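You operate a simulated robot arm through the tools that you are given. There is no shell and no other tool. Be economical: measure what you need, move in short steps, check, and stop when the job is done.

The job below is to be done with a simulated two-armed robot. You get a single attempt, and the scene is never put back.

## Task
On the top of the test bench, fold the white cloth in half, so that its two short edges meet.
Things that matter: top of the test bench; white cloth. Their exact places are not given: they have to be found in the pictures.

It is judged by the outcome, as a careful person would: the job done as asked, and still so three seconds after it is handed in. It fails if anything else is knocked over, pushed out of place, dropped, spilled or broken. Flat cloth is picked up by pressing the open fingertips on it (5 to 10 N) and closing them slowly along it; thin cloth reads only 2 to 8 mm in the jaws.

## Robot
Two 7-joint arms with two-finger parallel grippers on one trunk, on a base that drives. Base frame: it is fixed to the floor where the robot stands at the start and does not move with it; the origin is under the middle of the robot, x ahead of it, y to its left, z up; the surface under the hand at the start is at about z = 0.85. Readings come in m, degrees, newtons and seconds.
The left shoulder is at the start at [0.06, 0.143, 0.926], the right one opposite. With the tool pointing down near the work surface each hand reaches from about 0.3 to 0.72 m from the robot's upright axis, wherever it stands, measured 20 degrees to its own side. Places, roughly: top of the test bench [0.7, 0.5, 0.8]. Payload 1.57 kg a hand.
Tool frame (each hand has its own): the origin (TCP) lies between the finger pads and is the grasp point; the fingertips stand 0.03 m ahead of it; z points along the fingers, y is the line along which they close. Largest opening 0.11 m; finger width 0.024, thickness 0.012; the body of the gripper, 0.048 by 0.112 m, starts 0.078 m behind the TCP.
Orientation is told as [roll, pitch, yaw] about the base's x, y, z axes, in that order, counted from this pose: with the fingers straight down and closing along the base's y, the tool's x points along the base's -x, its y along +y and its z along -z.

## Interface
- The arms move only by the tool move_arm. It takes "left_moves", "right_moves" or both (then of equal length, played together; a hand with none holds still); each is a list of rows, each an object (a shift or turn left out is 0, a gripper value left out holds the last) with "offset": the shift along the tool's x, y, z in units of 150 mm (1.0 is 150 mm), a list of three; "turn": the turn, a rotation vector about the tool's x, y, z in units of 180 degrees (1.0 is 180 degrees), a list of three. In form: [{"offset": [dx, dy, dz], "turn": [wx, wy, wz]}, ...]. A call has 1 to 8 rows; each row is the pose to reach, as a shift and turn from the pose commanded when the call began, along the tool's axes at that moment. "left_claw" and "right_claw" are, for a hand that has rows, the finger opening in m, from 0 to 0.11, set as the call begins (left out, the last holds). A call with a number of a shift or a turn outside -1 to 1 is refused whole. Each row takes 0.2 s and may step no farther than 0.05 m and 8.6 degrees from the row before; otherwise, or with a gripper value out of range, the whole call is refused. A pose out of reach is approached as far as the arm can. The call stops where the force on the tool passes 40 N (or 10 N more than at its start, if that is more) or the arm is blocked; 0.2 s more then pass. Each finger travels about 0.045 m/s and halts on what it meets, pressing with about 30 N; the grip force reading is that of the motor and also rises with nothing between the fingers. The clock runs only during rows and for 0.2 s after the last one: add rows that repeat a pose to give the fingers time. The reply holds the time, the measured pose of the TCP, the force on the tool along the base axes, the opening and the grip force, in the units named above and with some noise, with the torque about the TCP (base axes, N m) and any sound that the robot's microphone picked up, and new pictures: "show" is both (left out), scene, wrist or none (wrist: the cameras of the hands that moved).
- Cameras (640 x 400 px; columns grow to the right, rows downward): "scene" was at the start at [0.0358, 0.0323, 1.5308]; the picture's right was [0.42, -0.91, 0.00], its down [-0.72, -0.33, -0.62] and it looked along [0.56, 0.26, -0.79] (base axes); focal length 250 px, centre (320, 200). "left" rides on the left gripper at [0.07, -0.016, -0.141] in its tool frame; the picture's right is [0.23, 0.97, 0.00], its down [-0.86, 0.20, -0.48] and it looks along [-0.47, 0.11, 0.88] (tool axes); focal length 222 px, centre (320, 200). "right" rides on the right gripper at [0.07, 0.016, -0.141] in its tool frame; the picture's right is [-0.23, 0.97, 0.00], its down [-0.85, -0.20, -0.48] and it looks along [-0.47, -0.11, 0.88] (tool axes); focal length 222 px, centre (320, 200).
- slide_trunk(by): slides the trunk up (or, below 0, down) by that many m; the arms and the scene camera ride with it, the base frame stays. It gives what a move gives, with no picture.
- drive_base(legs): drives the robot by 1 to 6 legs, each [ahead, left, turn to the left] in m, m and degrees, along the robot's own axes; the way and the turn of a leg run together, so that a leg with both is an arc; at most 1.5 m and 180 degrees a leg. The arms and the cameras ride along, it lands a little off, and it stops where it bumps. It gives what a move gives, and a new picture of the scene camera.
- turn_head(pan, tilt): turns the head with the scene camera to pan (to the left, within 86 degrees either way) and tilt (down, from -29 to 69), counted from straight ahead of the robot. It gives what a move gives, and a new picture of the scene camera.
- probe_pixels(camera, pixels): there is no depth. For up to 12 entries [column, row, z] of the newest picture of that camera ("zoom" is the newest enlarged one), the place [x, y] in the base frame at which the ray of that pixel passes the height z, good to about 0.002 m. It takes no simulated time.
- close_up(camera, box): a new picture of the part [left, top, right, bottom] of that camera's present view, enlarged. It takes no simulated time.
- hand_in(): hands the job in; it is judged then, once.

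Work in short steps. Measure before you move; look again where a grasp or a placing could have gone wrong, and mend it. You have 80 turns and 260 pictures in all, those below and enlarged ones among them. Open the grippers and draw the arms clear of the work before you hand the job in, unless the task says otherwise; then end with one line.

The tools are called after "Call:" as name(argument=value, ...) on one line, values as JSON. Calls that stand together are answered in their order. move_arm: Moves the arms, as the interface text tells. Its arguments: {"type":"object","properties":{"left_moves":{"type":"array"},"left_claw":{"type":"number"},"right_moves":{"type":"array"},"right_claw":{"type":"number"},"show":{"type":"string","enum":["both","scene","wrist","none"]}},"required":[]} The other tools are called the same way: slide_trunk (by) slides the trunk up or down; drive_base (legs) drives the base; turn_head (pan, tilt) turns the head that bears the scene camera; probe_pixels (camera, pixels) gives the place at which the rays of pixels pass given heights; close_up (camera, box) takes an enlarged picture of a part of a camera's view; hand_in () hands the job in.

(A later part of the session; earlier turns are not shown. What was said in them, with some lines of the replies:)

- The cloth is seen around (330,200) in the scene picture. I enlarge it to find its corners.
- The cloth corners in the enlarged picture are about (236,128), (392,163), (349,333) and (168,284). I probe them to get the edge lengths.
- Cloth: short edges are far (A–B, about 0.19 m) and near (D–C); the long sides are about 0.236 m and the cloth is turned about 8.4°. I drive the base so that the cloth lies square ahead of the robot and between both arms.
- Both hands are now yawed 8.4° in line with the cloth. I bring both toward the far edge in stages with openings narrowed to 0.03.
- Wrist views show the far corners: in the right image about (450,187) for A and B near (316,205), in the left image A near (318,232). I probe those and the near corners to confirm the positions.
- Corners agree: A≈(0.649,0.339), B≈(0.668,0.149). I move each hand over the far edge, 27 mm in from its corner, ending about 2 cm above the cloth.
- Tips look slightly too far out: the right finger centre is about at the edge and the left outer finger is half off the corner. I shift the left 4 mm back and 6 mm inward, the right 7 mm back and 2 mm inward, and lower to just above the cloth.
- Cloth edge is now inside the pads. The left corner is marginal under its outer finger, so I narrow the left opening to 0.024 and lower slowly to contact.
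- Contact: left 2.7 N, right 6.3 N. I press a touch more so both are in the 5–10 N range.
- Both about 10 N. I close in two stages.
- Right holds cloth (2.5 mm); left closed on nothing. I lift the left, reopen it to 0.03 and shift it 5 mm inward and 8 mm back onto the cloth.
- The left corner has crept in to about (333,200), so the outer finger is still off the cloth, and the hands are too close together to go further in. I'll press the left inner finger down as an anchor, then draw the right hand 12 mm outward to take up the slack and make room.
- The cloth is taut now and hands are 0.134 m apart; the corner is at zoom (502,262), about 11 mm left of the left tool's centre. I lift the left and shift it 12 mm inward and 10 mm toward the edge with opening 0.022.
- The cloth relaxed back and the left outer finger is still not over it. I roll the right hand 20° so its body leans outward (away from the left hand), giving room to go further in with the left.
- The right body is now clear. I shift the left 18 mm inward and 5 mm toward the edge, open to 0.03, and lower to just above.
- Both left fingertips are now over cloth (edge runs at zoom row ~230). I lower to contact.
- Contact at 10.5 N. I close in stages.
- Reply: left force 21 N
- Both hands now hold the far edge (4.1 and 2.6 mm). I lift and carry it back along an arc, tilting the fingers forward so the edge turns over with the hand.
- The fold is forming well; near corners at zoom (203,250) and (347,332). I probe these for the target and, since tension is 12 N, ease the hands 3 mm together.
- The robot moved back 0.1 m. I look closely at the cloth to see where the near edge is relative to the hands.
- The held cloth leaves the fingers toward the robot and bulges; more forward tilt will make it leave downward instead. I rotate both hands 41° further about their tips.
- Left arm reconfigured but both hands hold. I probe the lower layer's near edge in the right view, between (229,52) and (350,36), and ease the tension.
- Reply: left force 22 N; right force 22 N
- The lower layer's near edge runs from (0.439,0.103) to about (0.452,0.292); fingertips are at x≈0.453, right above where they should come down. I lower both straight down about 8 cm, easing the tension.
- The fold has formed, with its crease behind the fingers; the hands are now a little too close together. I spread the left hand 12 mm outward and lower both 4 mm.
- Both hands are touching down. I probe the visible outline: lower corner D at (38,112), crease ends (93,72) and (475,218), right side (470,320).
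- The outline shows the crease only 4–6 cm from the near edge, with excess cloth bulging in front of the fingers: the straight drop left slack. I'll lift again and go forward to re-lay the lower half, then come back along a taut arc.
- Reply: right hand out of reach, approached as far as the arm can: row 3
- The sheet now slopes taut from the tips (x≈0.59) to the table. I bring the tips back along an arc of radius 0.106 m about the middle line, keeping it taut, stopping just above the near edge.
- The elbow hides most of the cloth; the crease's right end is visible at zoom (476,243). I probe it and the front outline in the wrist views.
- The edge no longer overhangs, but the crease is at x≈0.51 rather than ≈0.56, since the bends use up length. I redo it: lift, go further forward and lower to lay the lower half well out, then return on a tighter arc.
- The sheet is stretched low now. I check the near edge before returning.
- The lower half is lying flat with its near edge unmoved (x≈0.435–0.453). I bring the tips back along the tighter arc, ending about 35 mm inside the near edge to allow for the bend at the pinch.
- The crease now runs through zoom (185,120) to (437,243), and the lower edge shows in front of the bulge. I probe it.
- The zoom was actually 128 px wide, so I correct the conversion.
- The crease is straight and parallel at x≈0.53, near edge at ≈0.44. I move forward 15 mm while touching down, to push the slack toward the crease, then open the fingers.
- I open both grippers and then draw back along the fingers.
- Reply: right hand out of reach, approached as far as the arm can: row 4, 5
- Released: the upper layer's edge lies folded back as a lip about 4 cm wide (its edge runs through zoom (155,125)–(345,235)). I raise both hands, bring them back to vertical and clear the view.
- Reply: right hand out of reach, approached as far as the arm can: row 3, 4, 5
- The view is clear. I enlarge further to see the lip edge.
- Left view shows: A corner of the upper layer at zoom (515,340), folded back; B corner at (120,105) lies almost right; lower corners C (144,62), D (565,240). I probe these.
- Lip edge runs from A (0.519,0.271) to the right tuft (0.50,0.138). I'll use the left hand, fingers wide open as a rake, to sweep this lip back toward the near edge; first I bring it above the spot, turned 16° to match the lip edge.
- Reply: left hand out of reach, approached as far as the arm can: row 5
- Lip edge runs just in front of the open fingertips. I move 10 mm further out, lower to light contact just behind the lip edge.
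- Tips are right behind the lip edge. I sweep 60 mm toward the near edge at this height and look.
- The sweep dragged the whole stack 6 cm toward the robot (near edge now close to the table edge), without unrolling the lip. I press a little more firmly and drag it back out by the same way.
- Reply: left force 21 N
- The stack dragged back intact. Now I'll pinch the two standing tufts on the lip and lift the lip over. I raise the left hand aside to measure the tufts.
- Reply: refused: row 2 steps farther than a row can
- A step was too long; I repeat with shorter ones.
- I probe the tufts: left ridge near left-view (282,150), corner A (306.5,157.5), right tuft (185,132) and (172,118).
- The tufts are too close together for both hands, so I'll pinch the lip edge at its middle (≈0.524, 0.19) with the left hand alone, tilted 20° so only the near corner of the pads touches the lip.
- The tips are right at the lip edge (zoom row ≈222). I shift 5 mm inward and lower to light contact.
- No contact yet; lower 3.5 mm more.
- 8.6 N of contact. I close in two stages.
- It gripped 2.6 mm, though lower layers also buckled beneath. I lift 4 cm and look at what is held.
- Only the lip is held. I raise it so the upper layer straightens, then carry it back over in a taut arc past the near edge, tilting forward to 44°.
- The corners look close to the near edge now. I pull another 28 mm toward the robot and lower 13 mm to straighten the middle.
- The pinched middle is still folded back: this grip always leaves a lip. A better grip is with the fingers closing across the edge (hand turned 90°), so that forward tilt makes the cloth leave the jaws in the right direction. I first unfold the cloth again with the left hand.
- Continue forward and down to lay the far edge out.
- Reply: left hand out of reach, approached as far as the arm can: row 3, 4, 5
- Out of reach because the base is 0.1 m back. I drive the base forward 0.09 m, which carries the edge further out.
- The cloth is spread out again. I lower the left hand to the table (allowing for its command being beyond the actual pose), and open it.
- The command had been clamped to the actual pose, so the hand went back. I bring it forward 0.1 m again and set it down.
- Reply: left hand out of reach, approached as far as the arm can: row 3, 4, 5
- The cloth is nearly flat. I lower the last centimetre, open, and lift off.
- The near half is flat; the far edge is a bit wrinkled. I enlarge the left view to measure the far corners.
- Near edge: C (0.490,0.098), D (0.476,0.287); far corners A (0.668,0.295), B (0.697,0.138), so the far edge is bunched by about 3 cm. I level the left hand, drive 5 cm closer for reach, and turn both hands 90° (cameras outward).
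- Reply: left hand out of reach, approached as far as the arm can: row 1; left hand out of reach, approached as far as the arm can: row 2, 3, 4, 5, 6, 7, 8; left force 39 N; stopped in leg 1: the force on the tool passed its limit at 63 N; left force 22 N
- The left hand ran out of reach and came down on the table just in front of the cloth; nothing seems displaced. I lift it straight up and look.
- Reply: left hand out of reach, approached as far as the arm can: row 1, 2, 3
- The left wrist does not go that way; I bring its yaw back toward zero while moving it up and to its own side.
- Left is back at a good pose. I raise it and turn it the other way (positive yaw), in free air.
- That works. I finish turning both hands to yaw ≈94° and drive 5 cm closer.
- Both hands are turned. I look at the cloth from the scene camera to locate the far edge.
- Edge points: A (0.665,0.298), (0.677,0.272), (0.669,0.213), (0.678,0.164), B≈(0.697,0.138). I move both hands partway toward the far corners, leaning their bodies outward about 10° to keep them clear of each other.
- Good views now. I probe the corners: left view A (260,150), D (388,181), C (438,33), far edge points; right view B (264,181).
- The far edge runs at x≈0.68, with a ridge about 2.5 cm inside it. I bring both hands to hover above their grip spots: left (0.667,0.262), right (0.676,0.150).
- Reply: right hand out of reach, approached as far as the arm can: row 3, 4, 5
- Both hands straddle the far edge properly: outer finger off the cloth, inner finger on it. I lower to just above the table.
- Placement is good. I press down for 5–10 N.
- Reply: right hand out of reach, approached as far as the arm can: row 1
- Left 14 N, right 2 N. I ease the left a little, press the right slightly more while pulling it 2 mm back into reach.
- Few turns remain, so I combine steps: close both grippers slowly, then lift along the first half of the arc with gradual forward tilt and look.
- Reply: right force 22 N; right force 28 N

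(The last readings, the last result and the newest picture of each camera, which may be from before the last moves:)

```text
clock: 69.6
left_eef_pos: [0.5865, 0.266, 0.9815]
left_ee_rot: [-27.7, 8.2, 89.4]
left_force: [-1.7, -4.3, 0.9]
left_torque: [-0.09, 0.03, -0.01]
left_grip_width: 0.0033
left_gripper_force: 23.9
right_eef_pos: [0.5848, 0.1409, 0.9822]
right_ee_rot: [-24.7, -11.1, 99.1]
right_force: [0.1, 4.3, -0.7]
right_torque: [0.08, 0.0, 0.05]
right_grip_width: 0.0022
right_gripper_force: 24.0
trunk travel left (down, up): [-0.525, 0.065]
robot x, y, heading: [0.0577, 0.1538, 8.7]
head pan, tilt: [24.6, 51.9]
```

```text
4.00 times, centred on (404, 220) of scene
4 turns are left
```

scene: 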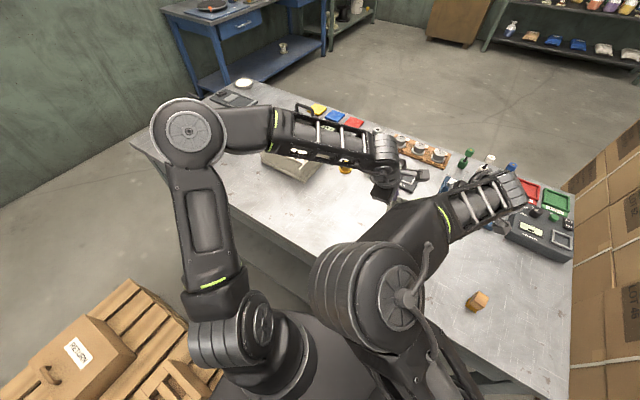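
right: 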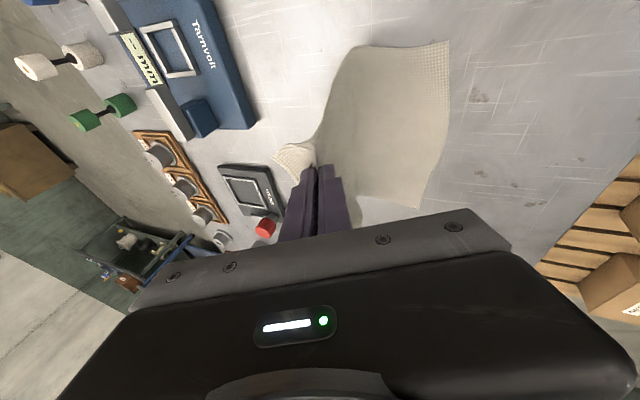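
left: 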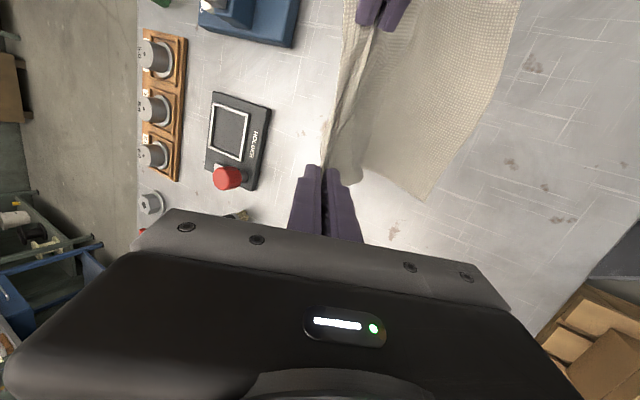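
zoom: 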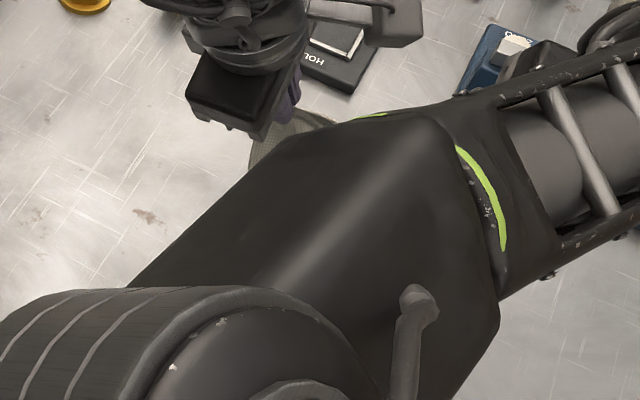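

Both hands hold the edge and it is taut; the tilt works. I drive back 0.1 m, then lower along the arc while tilting to about 55°, to land the edge at the near edge (x≈0.48), and look before releasing.

Call:
drive_base(legs=[[-0.1, 0, 0]])

Call:
move_arm(left_moves=[{"offset": [-0.012, -0.053, 0.076], "turn": [0.0329, 0, 0.0052]}, {"offset": [-0.038, 0.027, 0.234], "turn": [0.0659, 0, 0.0104]}, {"offset": [-0.06, 0.16, 0.368], "turn": [0.0988, 0, 0.0156]}, {"offset": [-0.077, 0.321, 0.472], "turn": [0.1317, 0, 0.0208]}, {"offset": [-0.084, 0.356, 0.519], "turn": [0.1537, 0, 0.0243]}], right_moves=[{"offset": [0.02, -0.105, 0.093], "turn": [0.0326, 0, -0.0069]}, {"offset": [0.054, -0.033, 0.252], "turn": [0.0652, 0, -0.0139]}, {"offset": [0.084, 0.093, 0.391], "turn": [0.0978, 0, -0.0208]}, {"offset": [0.108, 0.248, 0.501], "turn": [0.1304, 0, -0.0277]}, {"offset": [0.118, 0.28, 0.548], "turn": [0.1521, 0, -0.0324]}], show="both")

Call:
close_up(camera="scene", box=[340, 160, 500, 260])

Call:
close_up(camera="left", box=[220, 0, 540, 200])

Call:
close_up(camera="right", box=[220, 0, 540, 200])

```text
clock: 70.7
left_eef_pos: [0.4893, 0.2516, 0.9821]
left_ee_rot: [-27.6, 8.2, 89.5]
left_force: [-1.0, -4.2, -0.5]
left_torque: [-0.08, 0.04, -0.04]
left_grip_width: 0.0031
left_gripper_force: 24.1
right_eef_pos: [0.4868, 0.1266, 0.9821]
right_ee_rot: [-24.6, -11.1, 99.1]
right_force: [0.0, 3.3, -0.1]
right_torque: [0.15, -0.01, 0.03]
right_grip_width: 0.0023
right_gripper_force: 23.9
trunk travel left (down, up): [-0.525, 0.065]
robot x, y, heading: [-0.0406, 0.1427, 8.9]
head pan, tilt: [24.6, 51.9]
```

scene: 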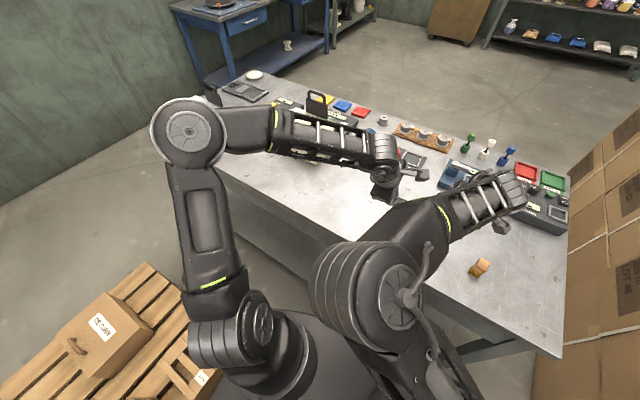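

```text
clock: 71.9
left_eef_pos: [0.4776, 0.2516, 0.886]
left_ee_rot: [-55.8, 5.4, 86.3]
left_force: [0.2, -3.6, 0.0]
left_torque: [-0.06, 0.03, -0.06]
left_grip_width: 0.0032
left_gripper_force: 25.1
right_eef_pos: [0.4835, 0.1251, 0.8877]
right_ee_rot: [-52.8, -7.4, 103.7]
right_force: [-0.4, 3.9, -0.5]
right_torque: [0.06, 0.03, 0.09]
right_grip_width: 0.0023
right_gripper_force: 23.0
trunk travel left (down, up): [-0.525, 0.065]
robot x, y, heading: [-0.0424, 0.1366, 8.6]
head pan, tilt: [24.6, 51.9]
```

scene: 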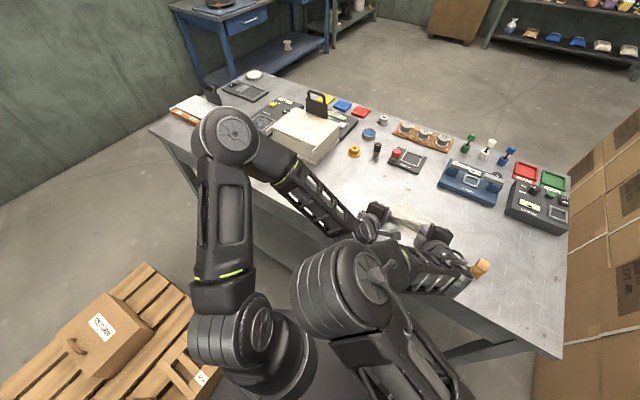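
right: 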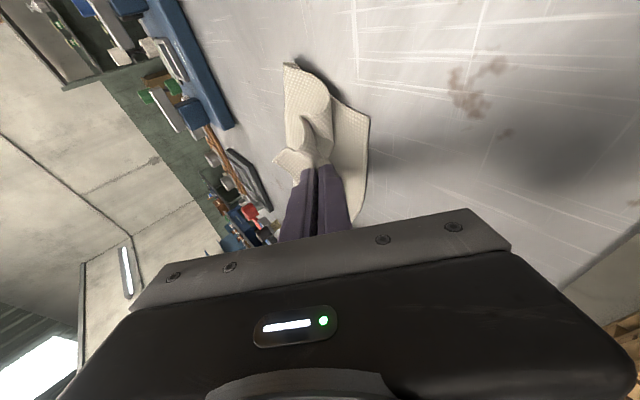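
left: 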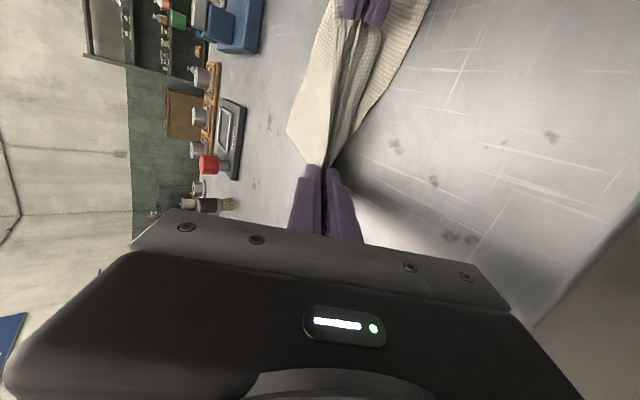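

```text
4.00 times, centred on (420, 210) of scene
```

zoom: 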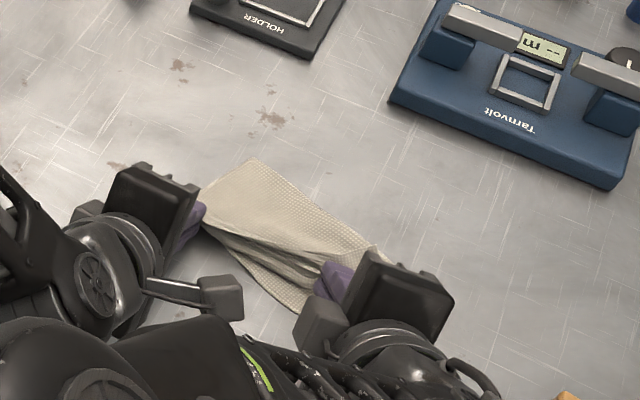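

```text
2.00 times, centred on (380, 100) of left
```

zoom: 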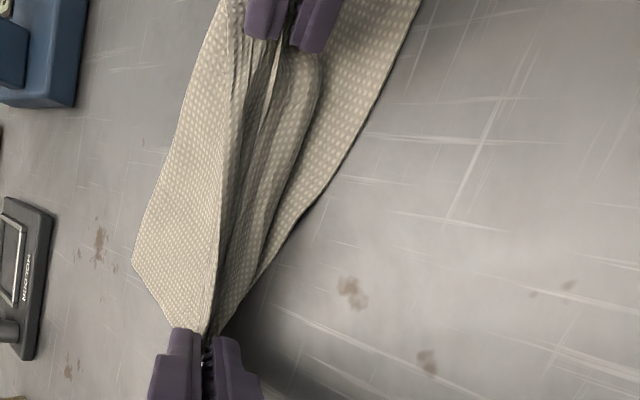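

```text
2.00 times, centred on (380, 100) of right
3 turns are left
```

zoom: 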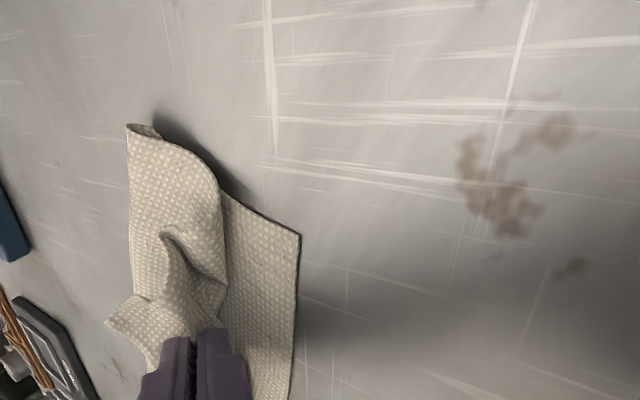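

The crease now lies near x≈0.58 with the near edge at ≈0.48 and no lip. I pull the edge 18 mm back to remove slack, open the fingers slightly, slide them out by driving the base back, raise the hands and look.

Call:
move_arm(left_moves=[{"offset": [0.006, 0.05, -0.038]}, {"offset": [0.012, 0.101, -0.075]}], right_moves=[{"offset": [-0.008, 0.053, -0.035]}, {"offset": [-0.015, 0.105, -0.069]}], show="none")

Call:
move_arm(left_moves=[{"offset": [0.005, -0.044, -0.03]}, {"offset": [0.005, -0.044, -0.03]}, {"offset": [0.005, -0.044, -0.03]}], right_moves=[{"offset": [-0.007, -0.042, -0.032]}, {"offset": [-0.007, -0.042, -0.032]}, {"offset": [-0.007, -0.042, -0.032]}], left_claw=0.018, right_claw=0.018, show="none")

Call:
drive_base(legs=[[-0.1, 0, 0]])

Call:
move_arm(left_moves=[{"offset": [0.02, -0.18, -0.124]}, {"offset": [0.04, -0.366, -0.248]}, {"offset": [0.06, -0.549, -0.372]}], right_moves=[{"offset": [-0.028, -0.176, -0.132]}, {"offset": [-0.057, -0.353, -0.265]}, {"offset": [-0.085, -0.529, -0.397]}], show="both")

Call:
close_up(camera="scene", box=[356, 160, 484, 240])

Call:
close_up(camera="left", box=[200, 0, 520, 200])

Call:
close_up(camera="right", box=[200, 0, 520, 200])

Call:
probe_pixels(camera="scene", pixels=[[380, 190, 0.855], [420, 190, 0.855], [460, 190, 0.855], [380, 210, 0.855], [420, 210, 0.855], [460, 210, 0.855], [380, 230, 0.855], [420, 230, 0.855], [460, 230, 0.855]])

```text
clock: 72.5
left_eef_pos: [0.461, 0.2501, 0.8793]
left_ee_rot: [-55.6, 5.4, 86.2]
left_force: [-0.2, -3.5, -1.0]
left_torque: [-0.04, 0.04, -0.1]
left_grip_width: 0.0033
left_gripper_force: 24.3
right_eef_pos: [0.4647, 0.1245, 0.8813]
right_ee_rot: [-52.6, -7.4, 103.6]
right_force: [-0.9, 2.6, 0.5]
right_torque: [0.05, 0.03, 0.09]
right_grip_width: 0.002
right_gripper_force: 23.0
trunk travel left (down, up): [-0.525, 0.065]
robot x, y, heading: [-0.0414, 0.1402, 8.7]
head pan, tilt: [24.6, 51.9]
```

```text
clock: 73.3
left_eef_pos: [0.4611, 0.2517, 0.8873]
left_ee_rot: [-55.5, 5.3, 86.3]
left_force: [0.3, -0.5, -0.4]
left_torque: [-0.02, -0.03, 0.0]
left_grip_width: 0.0181
left_gripper_force: 0.1
right_eef_pos: [0.465, 0.1248, 0.89]
right_ee_rot: [-52.7, -7.4, 103.6]
right_force: [-0.2, -0.6, -0.6]
right_torque: [-0.02, 0.0, 0.0]
right_grip_width: 0.0181
right_gripper_force: 0.1
trunk travel left (down, up): [-0.525, 0.065]
robot x, y, heading: [-0.043, 0.1354, 8.7]
head pan, tilt: [24.6, 51.9]
```

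```text
clock: 74.5
left_eef_pos: [0.362, 0.2359, 0.8882]
left_ee_rot: [-55.8, 5.3, 86.3]
left_force: [0.7, 0.6, 0.5]
left_torque: [0.01, 0.0, -0.01]
left_grip_width: 0.0179
left_gripper_force: 0.0
right_eef_pos: [0.3645, 0.1104, 0.8917]
right_ee_rot: [-52.8, -7.4, 103.7]
right_force: [0.0, 0.4, -0.4]
right_torque: [-0.03, -0.02, -0.04]
right_grip_width: 0.0181
right_gripper_force: 0.2
trunk travel left (down, up): [-0.525, 0.065]
robot x, y, heading: [-0.1396, 0.125, 8.5]
head pan, tilt: [24.6, 51.9]
```

scene: 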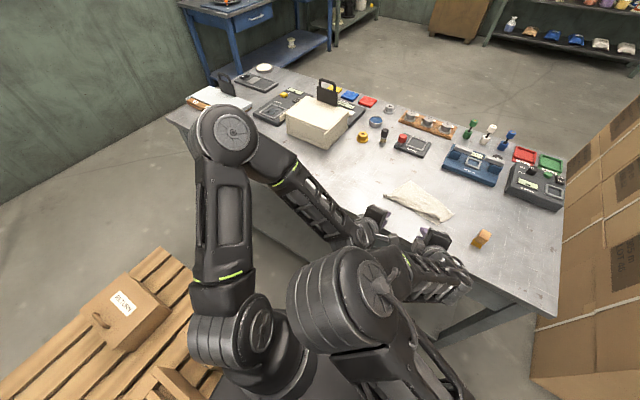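

```text
clock: 75.3
left_eef_pos: [0.3611, 0.2363, 0.9891]
left_ee_rot: [-55.5, 5.2, 86.3]
left_force: [-0.6, 0.4, 0.1]
left_torque: [-0.01, -0.02, 0.02]
left_grip_width: 0.018
left_gripper_force: 0.0
right_eef_pos: [0.3664, 0.1087, 0.989]
right_ee_rot: [-52.7, -7.5, 103.7]
right_force: [-0.4, 0.0, -0.4]
right_torque: [0.01, -0.03, 0.01]
right_grip_width: 0.0181
right_gripper_force: 0.1
trunk travel left (down, up): [-0.525, 0.065]
robot x, y, heading: [-0.1376, 0.124, 8.7]
head pan, tilt: [24.6, 51.9]
```

scene: 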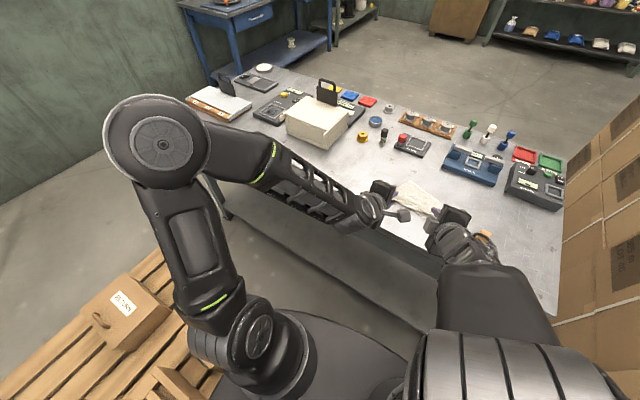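
right: 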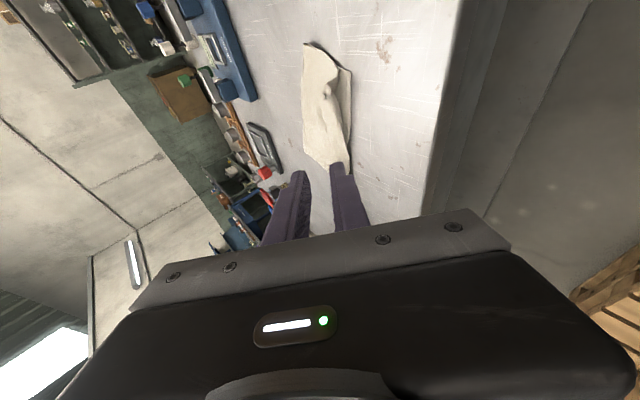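
left: 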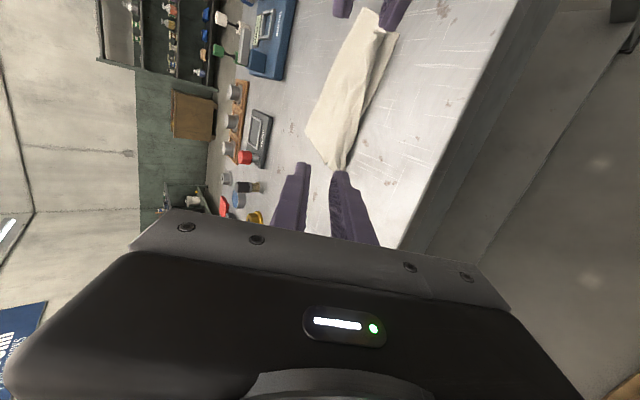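

```text
5.00 times, centred on (420, 200) of scene
```

zoom: 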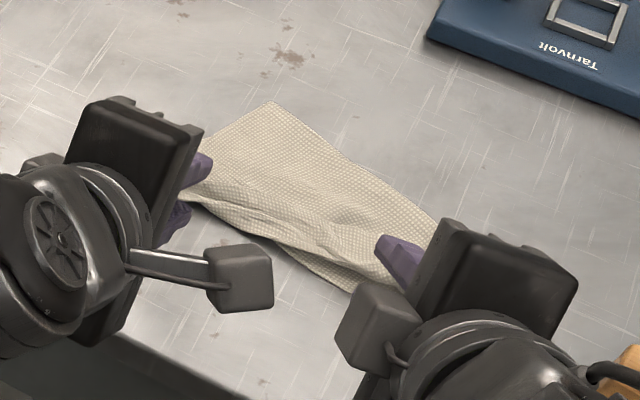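

```text
2.00 times, centred on (360, 100) of left
```

zoom: 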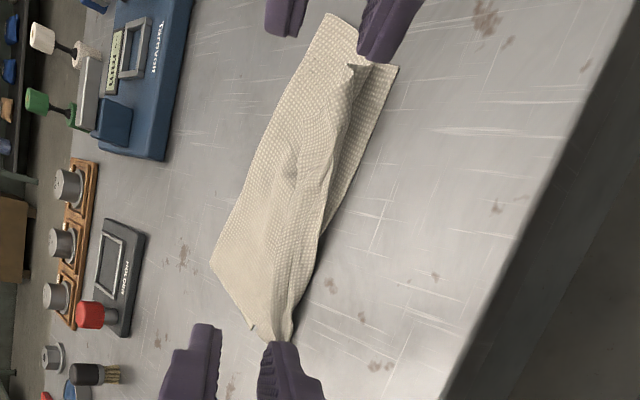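

```text
2.00 times, centred on (360, 100) of right
```

zoom: 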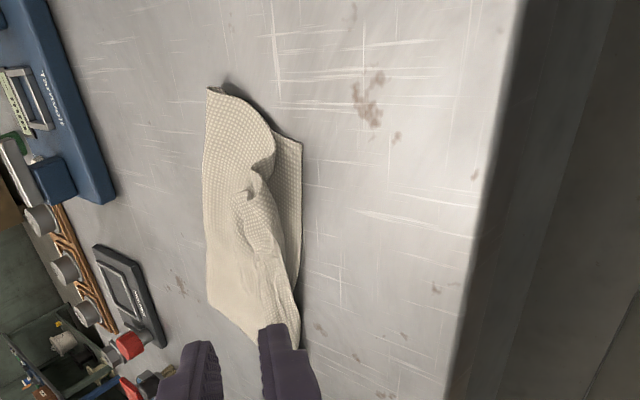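

```text
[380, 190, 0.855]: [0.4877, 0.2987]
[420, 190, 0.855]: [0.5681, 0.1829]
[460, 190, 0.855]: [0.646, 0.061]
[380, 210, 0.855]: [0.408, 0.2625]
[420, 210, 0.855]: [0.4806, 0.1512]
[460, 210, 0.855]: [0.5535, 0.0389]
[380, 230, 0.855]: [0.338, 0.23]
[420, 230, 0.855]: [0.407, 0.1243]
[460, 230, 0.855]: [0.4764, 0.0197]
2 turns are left
```

The left ends of the edges meet, but at the right end the upper layer's corner flap stayed tucked back, leaving about 2–3 cm of the lower layer uncovered. With two turns left, another blind regrip could spoil the fold, so I draw the arms clear.

Call:
drive_base(legs=[[-0.12, 0, 0]])

```text
clock: 76.5
left_eef_pos: [0.2424, 0.2175, 0.9888]
left_ee_rot: [-55.7, 5.4, 86.2]
left_force: [0.3, 0.6, -0.2]
left_torque: [0.0, 0.03, -0.01]
left_grip_width: 0.018
left_gripper_force: 0.1
right_eef_pos: [0.2467, 0.0922, 0.9879]
right_ee_rot: [-52.7, -7.3, 103.6]
right_force: [-0.1, -0.6, -0.5]
right_torque: [-0.01, -0.01, 0.0]
right_grip_width: 0.0178
right_gripper_force: 0.0
trunk travel left (down, up): [-0.525, 0.065]
robot x, y, heading: [-0.2576, 0.1054, 8.9]
head pan, tilt: [24.6, 51.9]
1 turns are left
```

scene: 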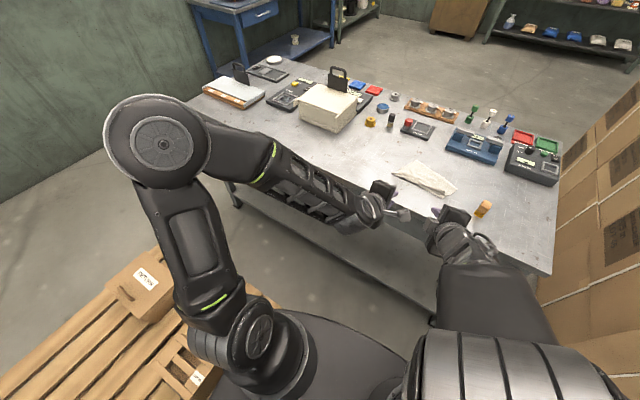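

The arms are clear, the grippers are open, and the other objects on the bench look to be where they were. I hand in.

Call:
hand_in()

```text
The job is handed in.
```

I folded the white cloth in half and handed it in, but the fold is not clean: the short edges meet at the left end, while at the right end the upper corner is tucked back, leaving about 2–3 cm of the lower layer showing.
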